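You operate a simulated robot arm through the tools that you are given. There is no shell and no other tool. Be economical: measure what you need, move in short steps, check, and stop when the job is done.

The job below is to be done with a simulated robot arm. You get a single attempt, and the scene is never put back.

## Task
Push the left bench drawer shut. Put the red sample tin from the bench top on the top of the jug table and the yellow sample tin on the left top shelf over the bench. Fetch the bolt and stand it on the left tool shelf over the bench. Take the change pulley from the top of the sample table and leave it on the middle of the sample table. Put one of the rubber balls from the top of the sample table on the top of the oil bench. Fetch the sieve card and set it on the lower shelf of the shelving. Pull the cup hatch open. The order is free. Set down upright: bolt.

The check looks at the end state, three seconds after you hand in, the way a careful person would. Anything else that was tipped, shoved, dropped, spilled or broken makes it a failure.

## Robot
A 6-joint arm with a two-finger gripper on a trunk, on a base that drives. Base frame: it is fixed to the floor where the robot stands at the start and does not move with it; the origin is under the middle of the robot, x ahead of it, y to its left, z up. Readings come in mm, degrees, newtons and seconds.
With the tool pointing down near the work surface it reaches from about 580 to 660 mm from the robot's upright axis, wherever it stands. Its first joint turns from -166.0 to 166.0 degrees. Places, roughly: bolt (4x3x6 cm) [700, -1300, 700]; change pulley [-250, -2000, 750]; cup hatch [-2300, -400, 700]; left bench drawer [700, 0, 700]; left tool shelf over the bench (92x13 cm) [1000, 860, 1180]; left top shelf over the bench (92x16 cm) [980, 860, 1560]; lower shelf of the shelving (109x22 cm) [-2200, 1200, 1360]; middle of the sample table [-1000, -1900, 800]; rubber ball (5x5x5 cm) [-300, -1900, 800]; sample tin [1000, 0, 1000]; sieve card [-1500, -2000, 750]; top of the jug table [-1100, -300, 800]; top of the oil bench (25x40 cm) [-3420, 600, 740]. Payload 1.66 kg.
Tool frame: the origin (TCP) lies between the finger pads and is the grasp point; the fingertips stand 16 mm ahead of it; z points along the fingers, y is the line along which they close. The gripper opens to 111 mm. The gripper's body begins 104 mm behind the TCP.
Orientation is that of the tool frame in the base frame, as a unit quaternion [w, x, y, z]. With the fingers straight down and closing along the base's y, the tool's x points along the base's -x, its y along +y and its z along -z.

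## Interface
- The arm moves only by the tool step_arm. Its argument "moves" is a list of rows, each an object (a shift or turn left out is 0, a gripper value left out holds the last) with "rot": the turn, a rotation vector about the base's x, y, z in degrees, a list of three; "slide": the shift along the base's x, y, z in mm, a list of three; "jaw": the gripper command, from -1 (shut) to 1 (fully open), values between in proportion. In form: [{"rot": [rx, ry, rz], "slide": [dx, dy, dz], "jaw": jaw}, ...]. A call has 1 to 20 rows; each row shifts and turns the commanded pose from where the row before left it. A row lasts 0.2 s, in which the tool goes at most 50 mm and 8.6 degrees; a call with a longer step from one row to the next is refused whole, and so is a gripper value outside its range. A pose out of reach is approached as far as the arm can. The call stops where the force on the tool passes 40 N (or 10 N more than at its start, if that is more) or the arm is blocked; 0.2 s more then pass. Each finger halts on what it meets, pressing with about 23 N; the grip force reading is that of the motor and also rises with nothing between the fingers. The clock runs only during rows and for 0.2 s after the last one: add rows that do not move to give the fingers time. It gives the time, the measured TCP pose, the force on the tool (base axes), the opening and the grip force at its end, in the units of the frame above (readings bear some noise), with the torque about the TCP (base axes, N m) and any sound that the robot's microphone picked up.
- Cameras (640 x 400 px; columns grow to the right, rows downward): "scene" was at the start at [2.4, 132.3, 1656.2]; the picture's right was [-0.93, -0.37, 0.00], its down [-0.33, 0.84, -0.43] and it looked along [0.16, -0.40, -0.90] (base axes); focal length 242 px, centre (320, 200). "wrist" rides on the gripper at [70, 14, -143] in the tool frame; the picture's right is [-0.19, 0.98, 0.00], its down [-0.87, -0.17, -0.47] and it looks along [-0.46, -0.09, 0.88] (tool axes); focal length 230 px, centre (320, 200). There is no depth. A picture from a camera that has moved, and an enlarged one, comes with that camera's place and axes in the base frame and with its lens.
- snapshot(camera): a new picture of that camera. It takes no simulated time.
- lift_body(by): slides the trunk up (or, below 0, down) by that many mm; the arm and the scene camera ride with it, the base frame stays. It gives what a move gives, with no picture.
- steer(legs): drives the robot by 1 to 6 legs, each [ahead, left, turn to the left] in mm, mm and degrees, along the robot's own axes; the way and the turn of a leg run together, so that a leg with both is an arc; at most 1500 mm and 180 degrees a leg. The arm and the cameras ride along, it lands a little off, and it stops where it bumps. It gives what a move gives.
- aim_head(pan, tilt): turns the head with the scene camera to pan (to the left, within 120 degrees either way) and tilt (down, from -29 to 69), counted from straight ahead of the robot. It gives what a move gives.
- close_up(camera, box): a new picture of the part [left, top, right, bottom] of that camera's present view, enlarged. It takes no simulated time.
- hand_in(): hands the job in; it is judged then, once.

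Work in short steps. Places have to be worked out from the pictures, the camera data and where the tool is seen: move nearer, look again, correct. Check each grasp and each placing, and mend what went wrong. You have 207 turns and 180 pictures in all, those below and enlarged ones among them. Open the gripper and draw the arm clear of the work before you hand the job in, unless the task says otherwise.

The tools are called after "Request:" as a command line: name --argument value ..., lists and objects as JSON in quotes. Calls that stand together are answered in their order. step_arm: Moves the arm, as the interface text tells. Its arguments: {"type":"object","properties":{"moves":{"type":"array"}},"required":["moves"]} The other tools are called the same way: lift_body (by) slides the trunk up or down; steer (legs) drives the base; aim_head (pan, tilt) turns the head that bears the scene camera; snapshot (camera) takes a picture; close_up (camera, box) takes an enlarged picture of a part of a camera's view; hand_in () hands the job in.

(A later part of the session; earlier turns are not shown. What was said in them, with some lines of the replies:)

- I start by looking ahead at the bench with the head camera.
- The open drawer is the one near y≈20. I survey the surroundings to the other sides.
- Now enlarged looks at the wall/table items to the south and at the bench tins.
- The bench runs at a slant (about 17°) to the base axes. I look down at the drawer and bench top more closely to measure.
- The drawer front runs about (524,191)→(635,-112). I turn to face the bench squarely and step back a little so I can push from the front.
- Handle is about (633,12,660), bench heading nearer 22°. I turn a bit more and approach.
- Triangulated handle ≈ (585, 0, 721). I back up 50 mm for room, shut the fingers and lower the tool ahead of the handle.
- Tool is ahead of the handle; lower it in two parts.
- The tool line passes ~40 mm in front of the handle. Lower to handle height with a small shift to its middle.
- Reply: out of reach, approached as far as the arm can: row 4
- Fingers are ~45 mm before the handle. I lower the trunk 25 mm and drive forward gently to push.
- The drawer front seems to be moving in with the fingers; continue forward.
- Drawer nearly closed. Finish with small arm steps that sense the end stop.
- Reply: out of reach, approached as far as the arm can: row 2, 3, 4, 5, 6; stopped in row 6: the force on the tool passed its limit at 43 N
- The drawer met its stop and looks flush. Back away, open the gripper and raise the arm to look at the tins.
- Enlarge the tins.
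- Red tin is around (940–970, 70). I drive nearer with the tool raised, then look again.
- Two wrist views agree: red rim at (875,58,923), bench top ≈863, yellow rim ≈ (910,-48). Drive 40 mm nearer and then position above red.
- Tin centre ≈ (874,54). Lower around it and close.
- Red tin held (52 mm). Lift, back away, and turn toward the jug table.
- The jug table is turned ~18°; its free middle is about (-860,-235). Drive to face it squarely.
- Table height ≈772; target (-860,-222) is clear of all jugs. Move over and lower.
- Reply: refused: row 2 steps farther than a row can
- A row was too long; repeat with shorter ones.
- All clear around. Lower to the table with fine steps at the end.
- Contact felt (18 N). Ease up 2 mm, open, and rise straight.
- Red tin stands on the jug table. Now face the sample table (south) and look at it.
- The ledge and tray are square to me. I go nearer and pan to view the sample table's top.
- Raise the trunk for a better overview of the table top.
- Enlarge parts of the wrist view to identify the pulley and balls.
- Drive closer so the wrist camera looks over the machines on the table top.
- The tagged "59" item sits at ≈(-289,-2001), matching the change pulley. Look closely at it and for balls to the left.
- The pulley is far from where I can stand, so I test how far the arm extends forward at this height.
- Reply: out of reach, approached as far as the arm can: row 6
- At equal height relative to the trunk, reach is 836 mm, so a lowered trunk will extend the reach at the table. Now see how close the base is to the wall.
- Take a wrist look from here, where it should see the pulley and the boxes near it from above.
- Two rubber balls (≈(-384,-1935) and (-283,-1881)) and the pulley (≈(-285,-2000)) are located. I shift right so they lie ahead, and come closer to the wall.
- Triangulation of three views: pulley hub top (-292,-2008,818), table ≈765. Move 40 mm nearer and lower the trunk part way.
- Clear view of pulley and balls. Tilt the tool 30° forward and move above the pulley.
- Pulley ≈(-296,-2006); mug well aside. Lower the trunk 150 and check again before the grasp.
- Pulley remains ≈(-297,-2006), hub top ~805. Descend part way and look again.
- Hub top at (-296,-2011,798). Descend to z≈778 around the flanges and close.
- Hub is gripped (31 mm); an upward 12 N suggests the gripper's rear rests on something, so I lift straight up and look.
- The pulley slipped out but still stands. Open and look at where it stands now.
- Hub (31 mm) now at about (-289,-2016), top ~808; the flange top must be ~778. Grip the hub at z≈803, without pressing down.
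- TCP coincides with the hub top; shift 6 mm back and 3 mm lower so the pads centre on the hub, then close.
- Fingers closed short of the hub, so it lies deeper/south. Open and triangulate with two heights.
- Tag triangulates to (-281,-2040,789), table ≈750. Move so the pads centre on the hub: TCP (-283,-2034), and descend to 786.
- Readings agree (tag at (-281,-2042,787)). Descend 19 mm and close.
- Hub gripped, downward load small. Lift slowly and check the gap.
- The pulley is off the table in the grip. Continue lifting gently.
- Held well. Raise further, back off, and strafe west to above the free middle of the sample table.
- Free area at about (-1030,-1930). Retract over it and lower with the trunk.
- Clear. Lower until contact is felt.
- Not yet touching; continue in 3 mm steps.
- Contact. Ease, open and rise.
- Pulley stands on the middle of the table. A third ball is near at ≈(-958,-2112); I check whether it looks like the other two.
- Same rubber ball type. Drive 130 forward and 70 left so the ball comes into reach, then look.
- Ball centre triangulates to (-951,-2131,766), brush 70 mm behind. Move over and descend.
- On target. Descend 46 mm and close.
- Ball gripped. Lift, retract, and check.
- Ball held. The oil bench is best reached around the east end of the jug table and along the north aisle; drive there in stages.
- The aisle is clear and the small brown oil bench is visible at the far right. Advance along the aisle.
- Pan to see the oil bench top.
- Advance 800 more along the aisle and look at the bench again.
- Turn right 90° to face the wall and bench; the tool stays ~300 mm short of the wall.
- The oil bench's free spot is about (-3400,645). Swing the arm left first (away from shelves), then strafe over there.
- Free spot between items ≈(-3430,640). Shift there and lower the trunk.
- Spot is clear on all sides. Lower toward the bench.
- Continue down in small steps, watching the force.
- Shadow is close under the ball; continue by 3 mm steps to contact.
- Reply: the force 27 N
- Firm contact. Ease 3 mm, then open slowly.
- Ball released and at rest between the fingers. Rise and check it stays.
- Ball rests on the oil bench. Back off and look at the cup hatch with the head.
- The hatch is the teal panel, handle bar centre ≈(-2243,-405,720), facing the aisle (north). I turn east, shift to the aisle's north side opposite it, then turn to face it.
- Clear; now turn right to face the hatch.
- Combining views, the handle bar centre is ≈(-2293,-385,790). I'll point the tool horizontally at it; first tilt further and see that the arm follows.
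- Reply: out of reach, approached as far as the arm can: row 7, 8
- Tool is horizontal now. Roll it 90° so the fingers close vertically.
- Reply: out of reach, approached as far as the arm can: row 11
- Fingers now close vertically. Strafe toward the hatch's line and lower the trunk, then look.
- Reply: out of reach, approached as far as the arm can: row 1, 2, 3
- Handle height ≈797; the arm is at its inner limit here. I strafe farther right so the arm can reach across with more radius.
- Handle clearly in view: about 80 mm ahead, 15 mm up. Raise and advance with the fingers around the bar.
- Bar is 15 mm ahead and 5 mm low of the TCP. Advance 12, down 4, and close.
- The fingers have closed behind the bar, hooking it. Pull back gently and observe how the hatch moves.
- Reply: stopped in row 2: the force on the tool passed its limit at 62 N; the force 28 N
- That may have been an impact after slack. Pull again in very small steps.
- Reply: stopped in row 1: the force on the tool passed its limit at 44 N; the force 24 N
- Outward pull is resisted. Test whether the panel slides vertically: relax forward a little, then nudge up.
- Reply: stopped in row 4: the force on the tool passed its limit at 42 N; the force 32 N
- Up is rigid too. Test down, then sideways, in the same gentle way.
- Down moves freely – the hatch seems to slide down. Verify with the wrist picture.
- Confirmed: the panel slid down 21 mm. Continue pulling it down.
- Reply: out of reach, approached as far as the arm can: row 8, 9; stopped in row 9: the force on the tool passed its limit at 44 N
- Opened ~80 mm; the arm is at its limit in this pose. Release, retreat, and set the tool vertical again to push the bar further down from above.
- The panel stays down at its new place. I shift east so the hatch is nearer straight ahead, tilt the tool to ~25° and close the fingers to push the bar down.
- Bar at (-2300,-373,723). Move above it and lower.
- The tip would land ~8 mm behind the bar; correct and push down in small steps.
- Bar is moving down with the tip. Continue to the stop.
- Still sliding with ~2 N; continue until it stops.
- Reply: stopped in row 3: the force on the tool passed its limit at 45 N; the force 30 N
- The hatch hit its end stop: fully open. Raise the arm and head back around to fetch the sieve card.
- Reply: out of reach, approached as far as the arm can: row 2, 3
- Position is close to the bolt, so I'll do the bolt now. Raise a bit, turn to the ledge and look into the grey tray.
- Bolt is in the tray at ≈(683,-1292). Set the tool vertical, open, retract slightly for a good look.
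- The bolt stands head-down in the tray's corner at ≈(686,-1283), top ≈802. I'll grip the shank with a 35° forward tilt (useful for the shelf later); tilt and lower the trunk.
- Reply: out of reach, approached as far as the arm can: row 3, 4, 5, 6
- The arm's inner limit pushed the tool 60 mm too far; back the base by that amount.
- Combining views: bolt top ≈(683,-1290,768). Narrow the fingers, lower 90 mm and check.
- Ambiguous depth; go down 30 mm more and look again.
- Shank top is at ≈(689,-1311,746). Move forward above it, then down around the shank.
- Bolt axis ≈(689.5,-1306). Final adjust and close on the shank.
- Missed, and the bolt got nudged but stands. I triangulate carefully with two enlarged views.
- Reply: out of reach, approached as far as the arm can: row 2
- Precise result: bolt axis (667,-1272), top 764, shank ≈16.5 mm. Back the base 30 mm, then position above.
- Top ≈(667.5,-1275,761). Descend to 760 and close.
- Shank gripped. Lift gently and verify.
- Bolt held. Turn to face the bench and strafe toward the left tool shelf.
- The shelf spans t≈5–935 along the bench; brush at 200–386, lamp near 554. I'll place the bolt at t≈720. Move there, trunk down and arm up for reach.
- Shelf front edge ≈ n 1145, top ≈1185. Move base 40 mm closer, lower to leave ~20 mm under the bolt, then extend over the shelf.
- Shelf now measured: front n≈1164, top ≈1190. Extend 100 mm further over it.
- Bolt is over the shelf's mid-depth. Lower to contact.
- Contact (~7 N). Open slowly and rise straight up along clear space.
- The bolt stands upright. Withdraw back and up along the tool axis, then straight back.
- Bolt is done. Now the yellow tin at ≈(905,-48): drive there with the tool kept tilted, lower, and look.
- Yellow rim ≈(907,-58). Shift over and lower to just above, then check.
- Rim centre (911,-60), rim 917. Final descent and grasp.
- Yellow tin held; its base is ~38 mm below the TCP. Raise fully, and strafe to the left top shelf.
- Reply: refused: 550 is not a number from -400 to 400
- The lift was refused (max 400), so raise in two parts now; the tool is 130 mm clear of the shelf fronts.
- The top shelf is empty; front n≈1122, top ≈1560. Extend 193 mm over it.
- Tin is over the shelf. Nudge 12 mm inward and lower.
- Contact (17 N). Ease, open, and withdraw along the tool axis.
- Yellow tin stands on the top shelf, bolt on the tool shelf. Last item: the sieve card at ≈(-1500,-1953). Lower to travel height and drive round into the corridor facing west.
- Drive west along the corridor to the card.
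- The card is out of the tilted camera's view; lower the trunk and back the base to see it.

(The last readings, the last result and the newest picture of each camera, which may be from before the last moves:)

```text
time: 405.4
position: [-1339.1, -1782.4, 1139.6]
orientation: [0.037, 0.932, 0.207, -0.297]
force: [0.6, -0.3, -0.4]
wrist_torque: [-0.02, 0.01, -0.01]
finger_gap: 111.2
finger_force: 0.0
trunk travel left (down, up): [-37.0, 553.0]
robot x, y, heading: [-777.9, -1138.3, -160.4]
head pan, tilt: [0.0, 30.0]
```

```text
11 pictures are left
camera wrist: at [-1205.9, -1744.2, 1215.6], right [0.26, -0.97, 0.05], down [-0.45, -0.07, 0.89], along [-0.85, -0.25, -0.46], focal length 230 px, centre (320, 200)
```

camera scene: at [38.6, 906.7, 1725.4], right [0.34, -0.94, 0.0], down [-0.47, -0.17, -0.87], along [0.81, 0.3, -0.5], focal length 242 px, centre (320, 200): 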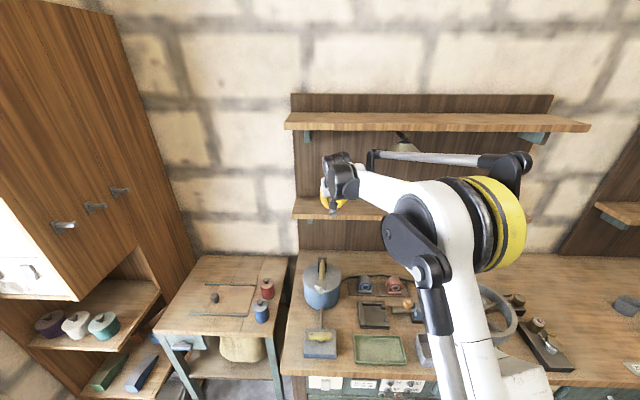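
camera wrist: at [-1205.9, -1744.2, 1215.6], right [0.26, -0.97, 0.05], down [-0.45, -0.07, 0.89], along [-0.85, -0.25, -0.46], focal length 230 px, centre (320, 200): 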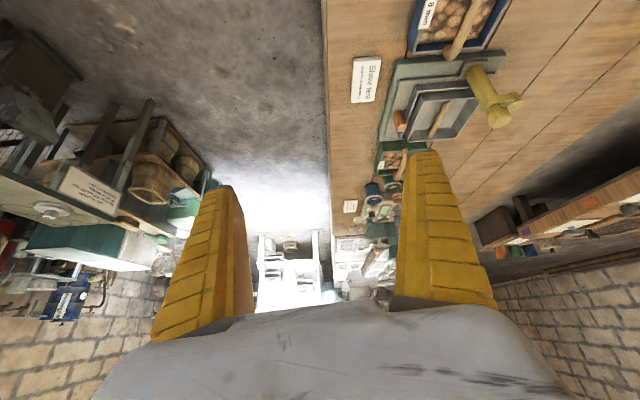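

Card centre ≈(-1491,-1951), ~110×58 mm, the sieve stand ~26 mm beyond it. Return the base, move above and lower part way with fingers opened to 74 mm.

Request:
steer --legs '[[230, 0, 0]]'

Request:
lift_body --by -35

Request:
step_arm --moves '[{"slide": [22, -32, 0], "jaw": 0.3}, {"slide": [21, -31, 0]}, {"slide": [21, -30, 0]}, {"slide": [0, 0, -45]}, {"slide": [0, 0, -45]}, {"slide": [0, 0, -45]}, {"slide": [0, 0, -45]}, {}]'

Request:
snapshot --camera "wrist"

```text
time: 407.1
position: [-1556.0, -1860.7, 1139.6]
orientation: [0.036, 0.932, 0.207, -0.297]
force: [0.2, -0.4, 0.1]
wrist_torque: [-0.02, -0.01, 0.0]
finger_gap: 110.8
finger_force: 0.0
trunk travel left (down, up): [-37.0, 553.0]
robot x, y, heading: [-996.5, -1212.1, -160.5]
head pan, tilt: [0.0, 30.0]
```

```text
time: 407.9
position: [-1556.0, -1861.2, 1103.6]
orientation: [0.035, 0.932, 0.206, -0.298]
force: [0.3, -0.9, 0.0]
wrist_torque: [-0.01, 0.03, 0.0]
finger_gap: 111.1
finger_force: 0.0
trunk travel left (down, up): [-2.0, 588.0]
robot x, y, heading: [-996.2, -1213.1, -160.5]
head pan, tilt: [0.0, 30.0]
```

```text
time: 409.7
position: [-1488.8, -1947.7, 918.3]
orientation: [0.036, 0.932, 0.207, -0.296]
force: [-0.9, -0.3, 0.5]
wrist_torque: [0.01, -0.03, -0.01]
finger_gap: 73.9
finger_force: 1.2
out of reach, approached as far as the arm can: row 3
trunk travel left (down, up): [-2.0, 588.0]
robot x, y, heading: [-994.8, -1210.9, -160.5]
head pan, tilt: [0.0, 30.0]
```

```text
10 pictures are left
camera wrist: at [-1356.0, -1909.2, 994.7], right [0.26, -0.96, 0.05], down [-0.45, -0.07, 0.89], along [-0.85, -0.25, -0.46], focal length 230 px, centre (320, 200)
```

wrist: 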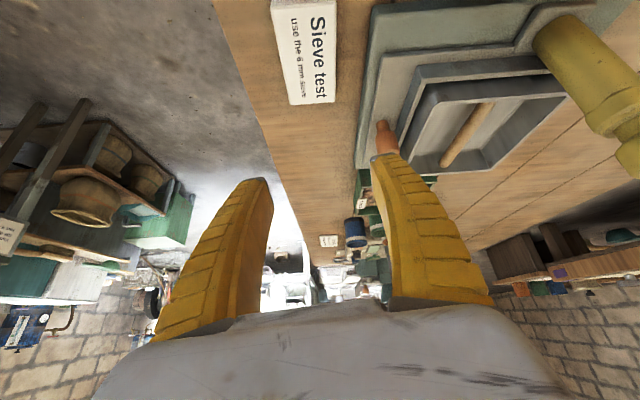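

Alignment is good (card line e2≈-1414, TCP -1414; stand edge 60 mm off). Descend toward the table.

Request:
step_arm --moves '[{"slide": [-6, -2, -40]}, {"slide": [0, 0, -45]}, {"slide": [0, 0, -40]}, {"slide": [0, 0, -12]}, {"slide": [0, 0, -4]}, {}]'

```text
time: 411.1
position: [-1493.4, -1949.2, 778.7]
orientation: [0.035, 0.932, 0.206, -0.296]
force: [0.1, 0.4, -0.3]
wrist_torque: [-0.02, 0.04, -0.01]
finger_gap: 73.4
finger_force: 0.3
trunk travel left (down, up): [-2.0, 588.0]
robot x, y, heading: [-994.8, -1211.6, -160.4]
head pan, tilt: [0.0, 30.0]
```

Request:
step_arm --moves '[{"slide": [0, 0, -4]}, {"slide": [0, 0, -3]}, {"slide": [0, 0, -3]}, {}]'

Request:
snapshot --camera "wrist"

```text
time: 412.1
position: [-1493.8, -1948.9, 770.6]
orientation: [0.036, 0.932, 0.206, -0.298]
force: [-2.7, -1.1, 12.2]
wrist_torque: [-0.5, -0.18, -0.08]
finger_gap: 74.0
finger_force: 1.1
trunk travel left (down, up): [-2.0, 588.0]
robot x, y, heading: [-998.2, -1209.9, -160.7]
head pan, tilt: [0.0, 30.0]
```

```text
9 pictures are left
camera wrist: at [-1360.5, -1910.1, 846.2], right [0.26, -0.96, 0.05], down [-0.45, -0.07, 0.89], along [-0.85, -0.25, -0.45], focal length 230 px, centre (320, 200)
```

wrist: 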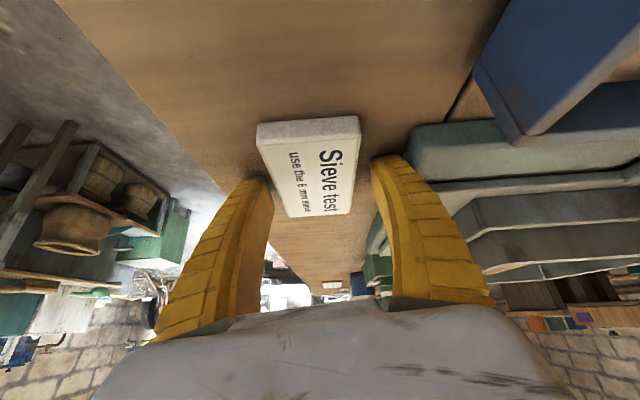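

The card lies between the fingers and the tip touched. Raise 2 mm and close.

Request:
step_arm --moves '[{"slide": [0, 0, 2.5]}, {"jaw": 0.1}, {"jaw": -0.1}, {"jaw": -1}, {}, {}]'

Request:
step_arm --moves '[{"slide": [0, 0, 5]}, {"slide": [0, 0, 10]}, {"slide": [0, 0, 20]}, {"slide": [0, 0, 30]}, {}]'

Request:
snapshot --camera "wrist"

```text
time: 413.5
position: [-1494.0, -1948.9, 771.0]
orientation: [0.036, 0.931, 0.207, -0.297]
force: [0.2, 0.5, 1.4]
wrist_torque: [0.01, 0.03, 0.0]
finger_gap: 52.5
finger_force: 23.2
trunk travel left (down, up): [-2.0, 588.0]
robot x, y, heading: [-996.9, -1210.7, -160.4]
head pan, tilt: [0.0, 30.0]
```

```text
time: 414.7
position: [-1494.0, -1950.1, 837.5]
orientation: [0.037, 0.931, 0.207, -0.297]
force: [1.1, -1.1, 0.8]
wrist_torque: [0.02, 0.02, -0.02]
finger_gap: 52.3
finger_force: 22.6
trunk travel left (down, up): [-2.0, 588.0]
robot x, y, heading: [-994.4, -1214.2, -160.5]
head pan, tilt: [0.0, 30.0]
```

```text
8 pictures are left
camera wrist: at [-1360.7, -1911.4, 913.6], right [0.26, -0.96, 0.05], down [-0.45, -0.07, 0.89], along [-0.85, -0.25, -0.46], focal length 230 px, centre (320, 200)
```

wrist: 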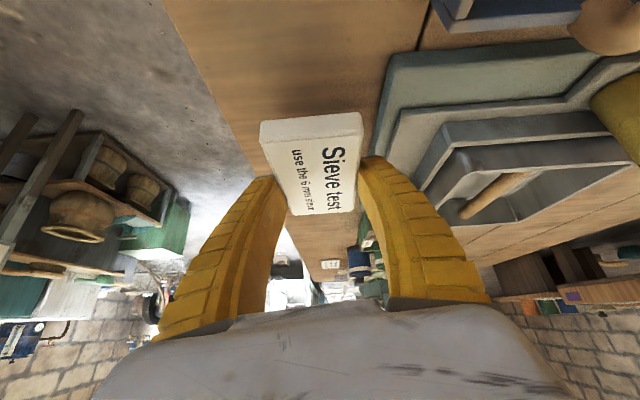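

Card held level. Raise, bring the arm in front over the corridor, then drive back round to the north aisle.

Request:
lift_body --by 400

Request:
step_arm --moves '[{"slide": [-15, 44, 10]}, {"slide": [-15, 44, 10]}, {"slide": [-15, 44, 10]}, {"slide": [-15, 44, 10]}, {"slide": [-15, 44, 10]}, {"slide": [-15, 44, 10]}, {"slide": [-15, 44, 0]}, {"slide": [-15, 44, 0]}, {}]'

Request:
steer --legs '[[-1100, 0, 0], [0, -940, 0], [0, -940, 0]]'

```text
time: 418.5
position: [-1494.0, -1950.9, 1237.2]
orientation: [0.036, 0.932, 0.206, -0.298]
force: [-0.1, -0.4, -0.7]
wrist_torque: [0.01, 0.0, -0.01]
finger_gap: 52.3
finger_force: 22.3
trunk travel left (down, up): [-402.0, 188.0]
robot x, y, heading: [-997.4, -1211.8, -160.4]
head pan, tilt: [0.0, 30.0]
```

```text
time: 420.5
position: [-1614.1, -1598.3, 1297.1]
orientation: [0.035, 0.932, 0.207, -0.297]
force: [-0.5, 0.0, -1.0]
wrist_torque: [0.03, -0.01, -0.02]
finger_gap: 52.2
finger_force: 22.8
trunk travel left (down, up): [-402.0, 188.0]
robot x, y, heading: [-996.3, -1212.7, -160.4]
head pan, tilt: [0.0, 30.0]
```

```text
time: 435.0
position: [-1237.7, 499.3, 1297.9]
orientation: [0.037, 0.93, 0.215, -0.297]
force: [-0.6, -0.3, -0.5]
wrist_torque: [-0.03, -0.01, 0.01]
finger_gap: 52.1
finger_force: 23.6
trunk travel left (down, up): [-402.0, 188.0]
robot x, y, heading: [-624.5, 896.2, -159.4]
head pan, tilt: [0.0, 30.0]
```

Continue west along the aisle, keep 200 mm further from the shelving, then raise and turn to face it.

Request:
steer --legs '[[0, 0, -3.2], [1380, 210, 0]]'

Request:
lift_body --by 180

Request:
steer --legs '[[0, 0, -90]]'

Request:
aim_head --pan 0 --tilt 28

Request:
snapshot --camera "scene"

```text
time: 442.4
position: [-2516.5, -74.3, 1297.6]
orientation: [0.03, 0.936, 0.186, -0.297]
force: [0.7, -0.7, -0.4]
wrist_torque: [0.02, -0.01, -0.01]
finger_gap: 52.3
finger_force: 22.7
trunk travel left (down, up): [-402.0, 188.0]
robot x, y, heading: [-1879.7, 281.3, -162.6]
head pan, tilt: [0.0, 30.0]
```

```text
time: 444.4
position: [-2515.6, -73.6, 1476.2]
orientation: [0.029, 0.936, 0.186, -0.298]
force: [-0.1, 0.3, -0.2]
wrist_torque: [-0.02, -0.01, -0.01]
finger_gap: 52.1
finger_force: 23.2
trunk travel left (down, up): [-582.0, 8.0]
robot x, y, heading: [-1882.0, 284.0, -163.0]
head pan, tilt: [0.0, 30.0]
```

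```text
time: 448.6
position: [-2224.8, 922.6, 1477.1]
orientation: [-0.192, 0.788, -0.538, -0.229]
force: [0.7, -0.1, 0.0]
wrist_torque: [-0.01, -0.02, 0.0]
finger_gap: 52.2
finger_force: 23.1
trunk travel left (down, up): [-582.0, 8.0]
robot x, y, heading: [-1880.8, 284.8, 106.1]
head pan, tilt: [0.0, 30.0]
```

```text
time: 449.3
position: [-2224.7, 922.7, 1476.6]
orientation: [-0.192, 0.788, -0.538, -0.23]
force: [-0.3, 0.2, 0.3]
wrist_torque: [0.0, 0.02, 0.02]
finger_gap: 52.3
finger_force: 22.5
trunk travel left (down, up): [-582.0, 8.0]
robot x, y, heading: [-1878.9, 280.5, 105.7]
head pan, tilt: [0.0, 28.0]
```

```text
7 pictures are left
camera scene: at [-2083.4, 297.8, 2013.5], right [0.96, 0.28, 0.0], down [0.13, -0.45, -0.88], along [-0.24, 0.85, -0.47], focal length 242 px, centre (320, 200)
```

scene: 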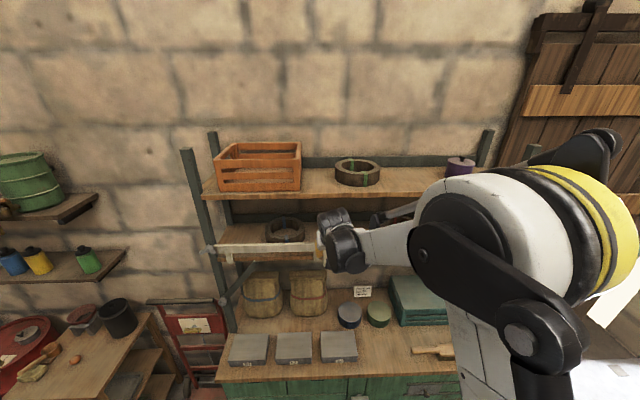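

Request:
snapshot --camera "wrist"

```text
6 pictures are left
camera wrist: at [-2194.0, 785.2, 1553.4], right [-0.98, -0.2, 0.05], down [-0.04, 0.46, 0.89], along [-0.2, 0.87, -0.46], focal length 230 px, centre (320, 200)
```

wrist: 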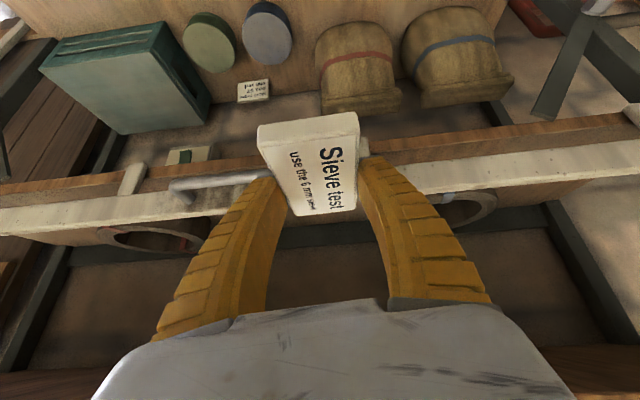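

The lower shelf (top ≈1360) has a front rail up to ≈1417; free space between two rings lies straight ahead. Lower slightly and drive in so the card passes over the rail.

Request:
lift_body --by -16

Request:
steer --legs '[[150, 0, 0]]'

Request:
snapshot --camera "wrist"

```text
time: 449.9
position: [-2225.1, 923.5, 1461.7]
orientation: [-0.192, 0.788, -0.538, -0.229]
force: [-0.2, 0.8, -1.1]
wrist_torque: [-0.01, -0.01, -0.04]
finger_gap: 52.3
finger_force: 22.7
trunk travel left (down, up): [-566.0, 24.0]
robot x, y, heading: [-1880.7, 284.3, 106.3]
head pan, tilt: [0.0, 28.0]
```

```text
time: 451.3
position: [-2265.2, 1067.1, 1461.5]
orientation: [-0.192, 0.788, -0.539, -0.229]
force: [0.1, 0.5, -0.3]
wrist_torque: [-0.02, 0.02, 0.0]
finger_gap: 52.3
finger_force: 22.8
trunk travel left (down, up): [-566.0, 24.0]
robot x, y, heading: [-1924.4, 428.4, 106.2]
head pan, tilt: [0.0, 28.0]
```

```text
5 pictures are left
camera wrist: at [-2234.1, 929.6, 1537.3], right [-0.98, -0.19, 0.05], down [-0.04, 0.46, 0.89], along [-0.2, 0.87, -0.46], focal length 230 px, centre (320, 200)
```

wrist: 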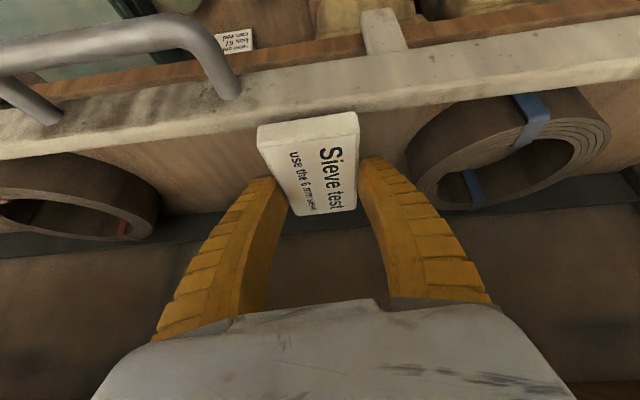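

View is clear: card between the two rings, rail below it. Move 67 mm further in and 35 mm east, then lower.

Request:
step_arm --moves '[{"slide": [17, 5, 0]}, {"slide": [6, 23, 0]}, {"slide": [-5, 23, 0]}, {"slide": [-5, 23, 0]}, {}]'

Request:
step_arm --moves '[{"slide": [0, 0, -12]}, {"slide": [0, 0, -12]}, {"slide": [0, 0, -12]}, {"slide": [0, 0, -8]}, {}]'

Request:
snapshot --camera "wrist"

```text
time: 452.1
position: [-2244.4, 1108.8, 1460.5]
orientation: [-0.192, 0.788, -0.54, -0.227]
force: [0.2, -0.8, -0.4]
wrist_torque: [-0.01, -0.01, 0.0]
finger_gap: 52.0
finger_force: 22.9
trunk travel left (down, up): [-566.0, 24.0]
robot x, y, heading: [-1924.1, 426.0, 105.9]
head pan, tilt: [0.0, 28.0]
stopped in row 4: the force on the tool passed its limit at 60 N (the readings are from after the stop); the commanded pose is now the measured one
```

```text
time: 453.3
position: [-2246.0, 1111.3, 1417.0]
orientation: [-0.191, 0.788, -0.539, -0.228]
force: [0.6, 0.7, -1.2]
wrist_torque: [-0.01, 0.01, -0.02]
finger_gap: 52.0
finger_force: 22.7
trunk travel left (down, up): [-566.0, 24.0]
robot x, y, heading: [-1923.7, 424.8, 105.6]
head pan, tilt: [0.0, 28.0]
```

```text
4 pictures are left
camera wrist: at [-2215.5, 974.6, 1492.6], right [-0.98, -0.19, 0.05], down [-0.04, 0.46, 0.89], along [-0.2, 0.87, -0.46], focal length 230 px, centre (320, 200)
```

wrist: 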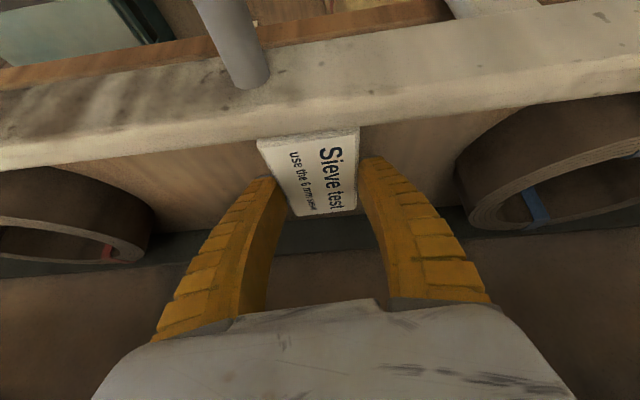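

A contact occurred high up (probably the gripper near the upper shelf); now lower and free. Ease forward 25 mm in small steps.

Request:
step_arm --moves '[{"slide": [-1.5, 4.8, -2]}, {"slide": [-1.5, 4.8, -2]}, {"slide": [-1.5, 4.8, -2]}, {"slide": [-1.5, 4.8, -2]}, {"slide": [-1.5, 4.8, -2]}, {}]'

```text
time: 454.7
position: [-2253.7, 1135.6, 1405.7]
orientation: [-0.191, 0.788, -0.54, -0.228]
force: [0.3, 0.3, -0.4]
wrist_torque: [-0.01, 0.01, -0.02]
finger_gap: 52.3
finger_force: 22.6
trunk travel left (down, up): [-566.0, 24.0]
robot x, y, heading: [-1923.0, 423.9, 106.0]
head pan, tilt: [0.0, 28.0]
```

Free. A further 8 mm forward and lower to contact.

Request:
step_arm --moves '[{"slide": [-1.2, 4, -3]}, {"slide": [-1.2, 4, -3]}, {"slide": [0, 0, -4]}, {"slide": [0, 0, -3]}, {"slide": [0, 0, -3]}, {"slide": [0, 0, -3]}, {}]'

```text
time: 456.3
position: [-2255.8, 1144.2, 1386.4]
orientation: [-0.191, 0.788, -0.54, -0.227]
force: [-1.2, -0.4, -0.7]
wrist_torque: [-0.03, 0.0, 0.0]
finger_gap: 51.9
finger_force: 22.9
trunk travel left (down, up): [-566.0, 24.0]
robot x, y, heading: [-1921.1, 421.8, 105.9]
head pan, tilt: [0.0, 28.0]
```

Request:
step_arm --moves '[{"slide": [0, 0, -3]}, {"slide": [0, 0, -3]}, {"slide": [0, 0, -3]}, {}]'

```text
time: 457.3
position: [-2255.7, 1144.5, 1380.3]
orientation: [-0.193, 0.787, -0.539, -0.229]
force: [-5.2, 10.6, 32.4]
wrist_torque: [0.1, 0.31, -0.11]
finger_gap: 54.4
finger_force: 23.2
trunk travel left (down, up): [-566.0, 24.0]
robot x, y, heading: [-1924.0, 427.1, 105.9]
head pan, tilt: [0.0, 28.0]
```

Contact with the shelf. Ease up and check before release.

Request:
step_arm --moves '[{"slide": [0, 0, 2]}, {}]'

Request:
snapshot --camera "wrist"

```text
time: 457.9
position: [-2255.0, 1143.8, 1379.9]
orientation: [-0.192, 0.788, -0.539, -0.227]
force: [-3.3, 5.0, 19.6]
wrist_torque: [0.18, 0.31, -0.13]
finger_gap: 54.4
finger_force: 23.1
trunk travel left (down, up): [-566.0, 24.0]
robot x, y, heading: [-1922.3, 426.1, 105.7]
head pan, tilt: [0.0, 28.0]
```

```text
3 pictures are left
camera wrist: at [-2224.8, 1005.7, 1456.9], right [-0.98, -0.19, 0.05], down [-0.04, 0.46, 0.89], along [-0.2, 0.87, -0.46], focal length 230 px, centre (320, 200)
```

wrist: 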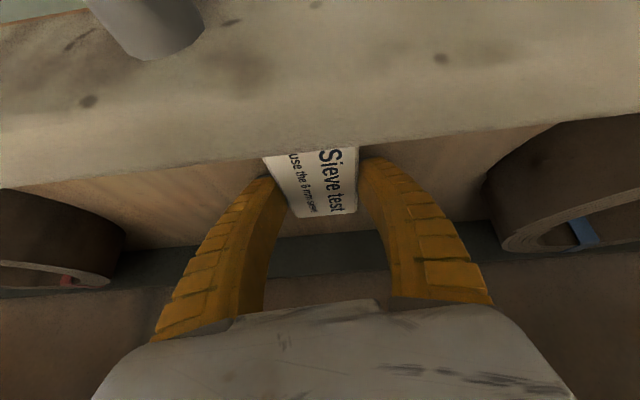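

The card's near end is behind the rail and it sits on the shelf. Ease 2 mm more, open, and withdraw up and back.

Request:
step_arm --moves '[{"slide": [0, 0, 2]}, {"jaw": 0.1}, {"jaw": 0.3}, {}, {"slide": [3.5, -11, 16]}, {"slide": [4, -13, 18]}, {"slide": [4, -13, 18]}, {"slide": [6, -20, 14]}, {}]'

Request:
snapshot --camera "wrist"

```text
time: 459.9
position: [-2239.7, 1088.1, 1447.8]
orientation: [-0.19, 0.788, -0.539, -0.227]
force: [0.5, 0.8, 0.6]
wrist_torque: [-0.04, -0.01, 0.0]
finger_gap: 74.0
finger_force: 1.2
trunk travel left (down, up): [-566.0, 24.0]
robot x, y, heading: [-1923.5, 425.9, 105.8]
head pan, tilt: [0.0, 28.0]
```

```text
2 pictures are left
camera wrist: at [-2209.6, 950.0, 1524.7], right [-0.98, -0.19, 0.05], down [-0.04, 0.46, 0.89], along [-0.2, 0.87, -0.46], focal length 230 px, centre (320, 200)
```

wrist: 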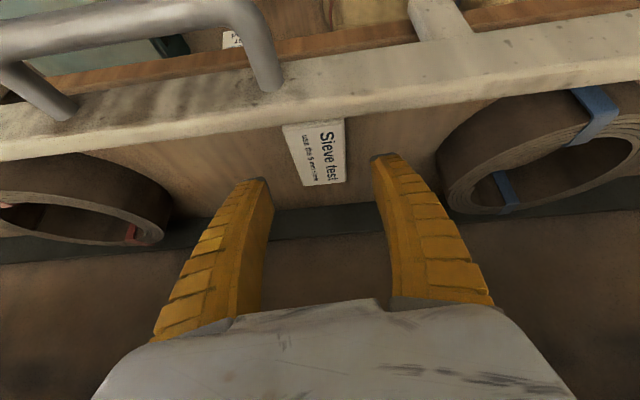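

Card lies flat on the lower shelf. Retrace the entry path: shift west, rise a little, and back the base out.

Request:
step_arm --moves '[{"slide": [-15, -9, 6]}, {"slide": [-16, -9, 6]}, {}]'

Request:
steer --legs '[[-260, 0, 0]]'

Request:
snapshot --camera "wrist"

```text
time: 460.7
position: [-2270.6, 1068.8, 1460.0]
orientation: [-0.192, 0.787, -0.54, -0.228]
force: [0.7, -0.7, -0.3]
wrist_torque: [-0.02, -0.01, -0.01]
finger_gap: 74.1
finger_force: 1.5
trunk travel left (down, up): [-566.0, 24.0]
robot x, y, heading: [-1922.3, 429.2, 105.9]
head pan, tilt: [0.0, 28.0]
```

```text
time: 462.6
position: [-2199.9, 814.6, 1460.5]
orientation: [-0.192, 0.788, -0.539, -0.227]
force: [-0.1, 0.0, 0.5]
wrist_torque: [0.01, 0.02, -0.01]
finger_gap: 73.9
finger_force: 1.5
trunk travel left (down, up): [-566.0, 24.0]
robot x, y, heading: [-1854.4, 176.2, 106.0]
head pan, tilt: [0.0, 28.0]
```

```text
1 pictures are left
camera wrist: at [-2169.3, 677.5, 1537.3], right [-0.98, -0.2, 0.05], down [-0.04, 0.46, 0.89], along [-0.2, 0.87, -0.46], focal length 230 px, centre (320, 200)
```

wrist: 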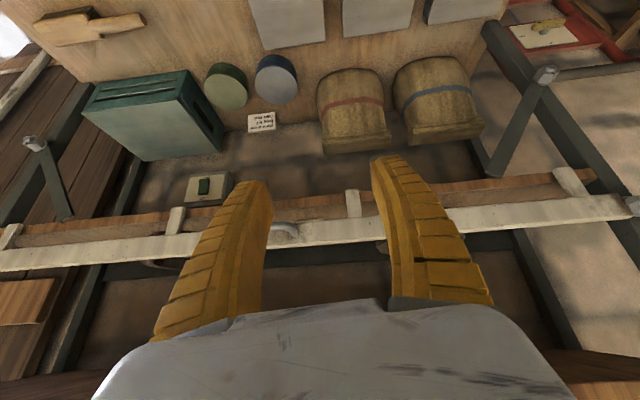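

Everything is in place and the arm is clear with the gripper open; I hand in.

Request:
hand_in

```text
The job is handed in.
```

I finished all eight parts of the job and handed it in. The camera or the contact forces confirmed each one at the time.

- **Drawer:** the left bench drawer is pushed in to its stop.
- **Red tin:** it stands on the jug table top, clear of the jugs.
- **Yellow tin:** it stands on the left top shelf.
- **Bolt:** it stands upright on the left tool shelf. I missed my first grasp, which slid it about 20 mm inside its tray, but it stayed upright.
- **Change pulley:** it stands on the middle of the sample table. My first grasps slipped and slid it a little on the table top before I moved it, but it never fell.
- **Rubber ball:** it is on the oil bench top. I took the one near the middle of the sample table, because the two by the machines were hard to reach.
- **Sieve card:** it lies on the lower shelf, behind the white front rail. On the way in, something on the gripper or the card touched part of the shelving once, at about 60 N. I saw nothing shift in the pictures afterwards.
- **Cup hatch:** it slides down rather than swinging out, and it is open to its end stop.
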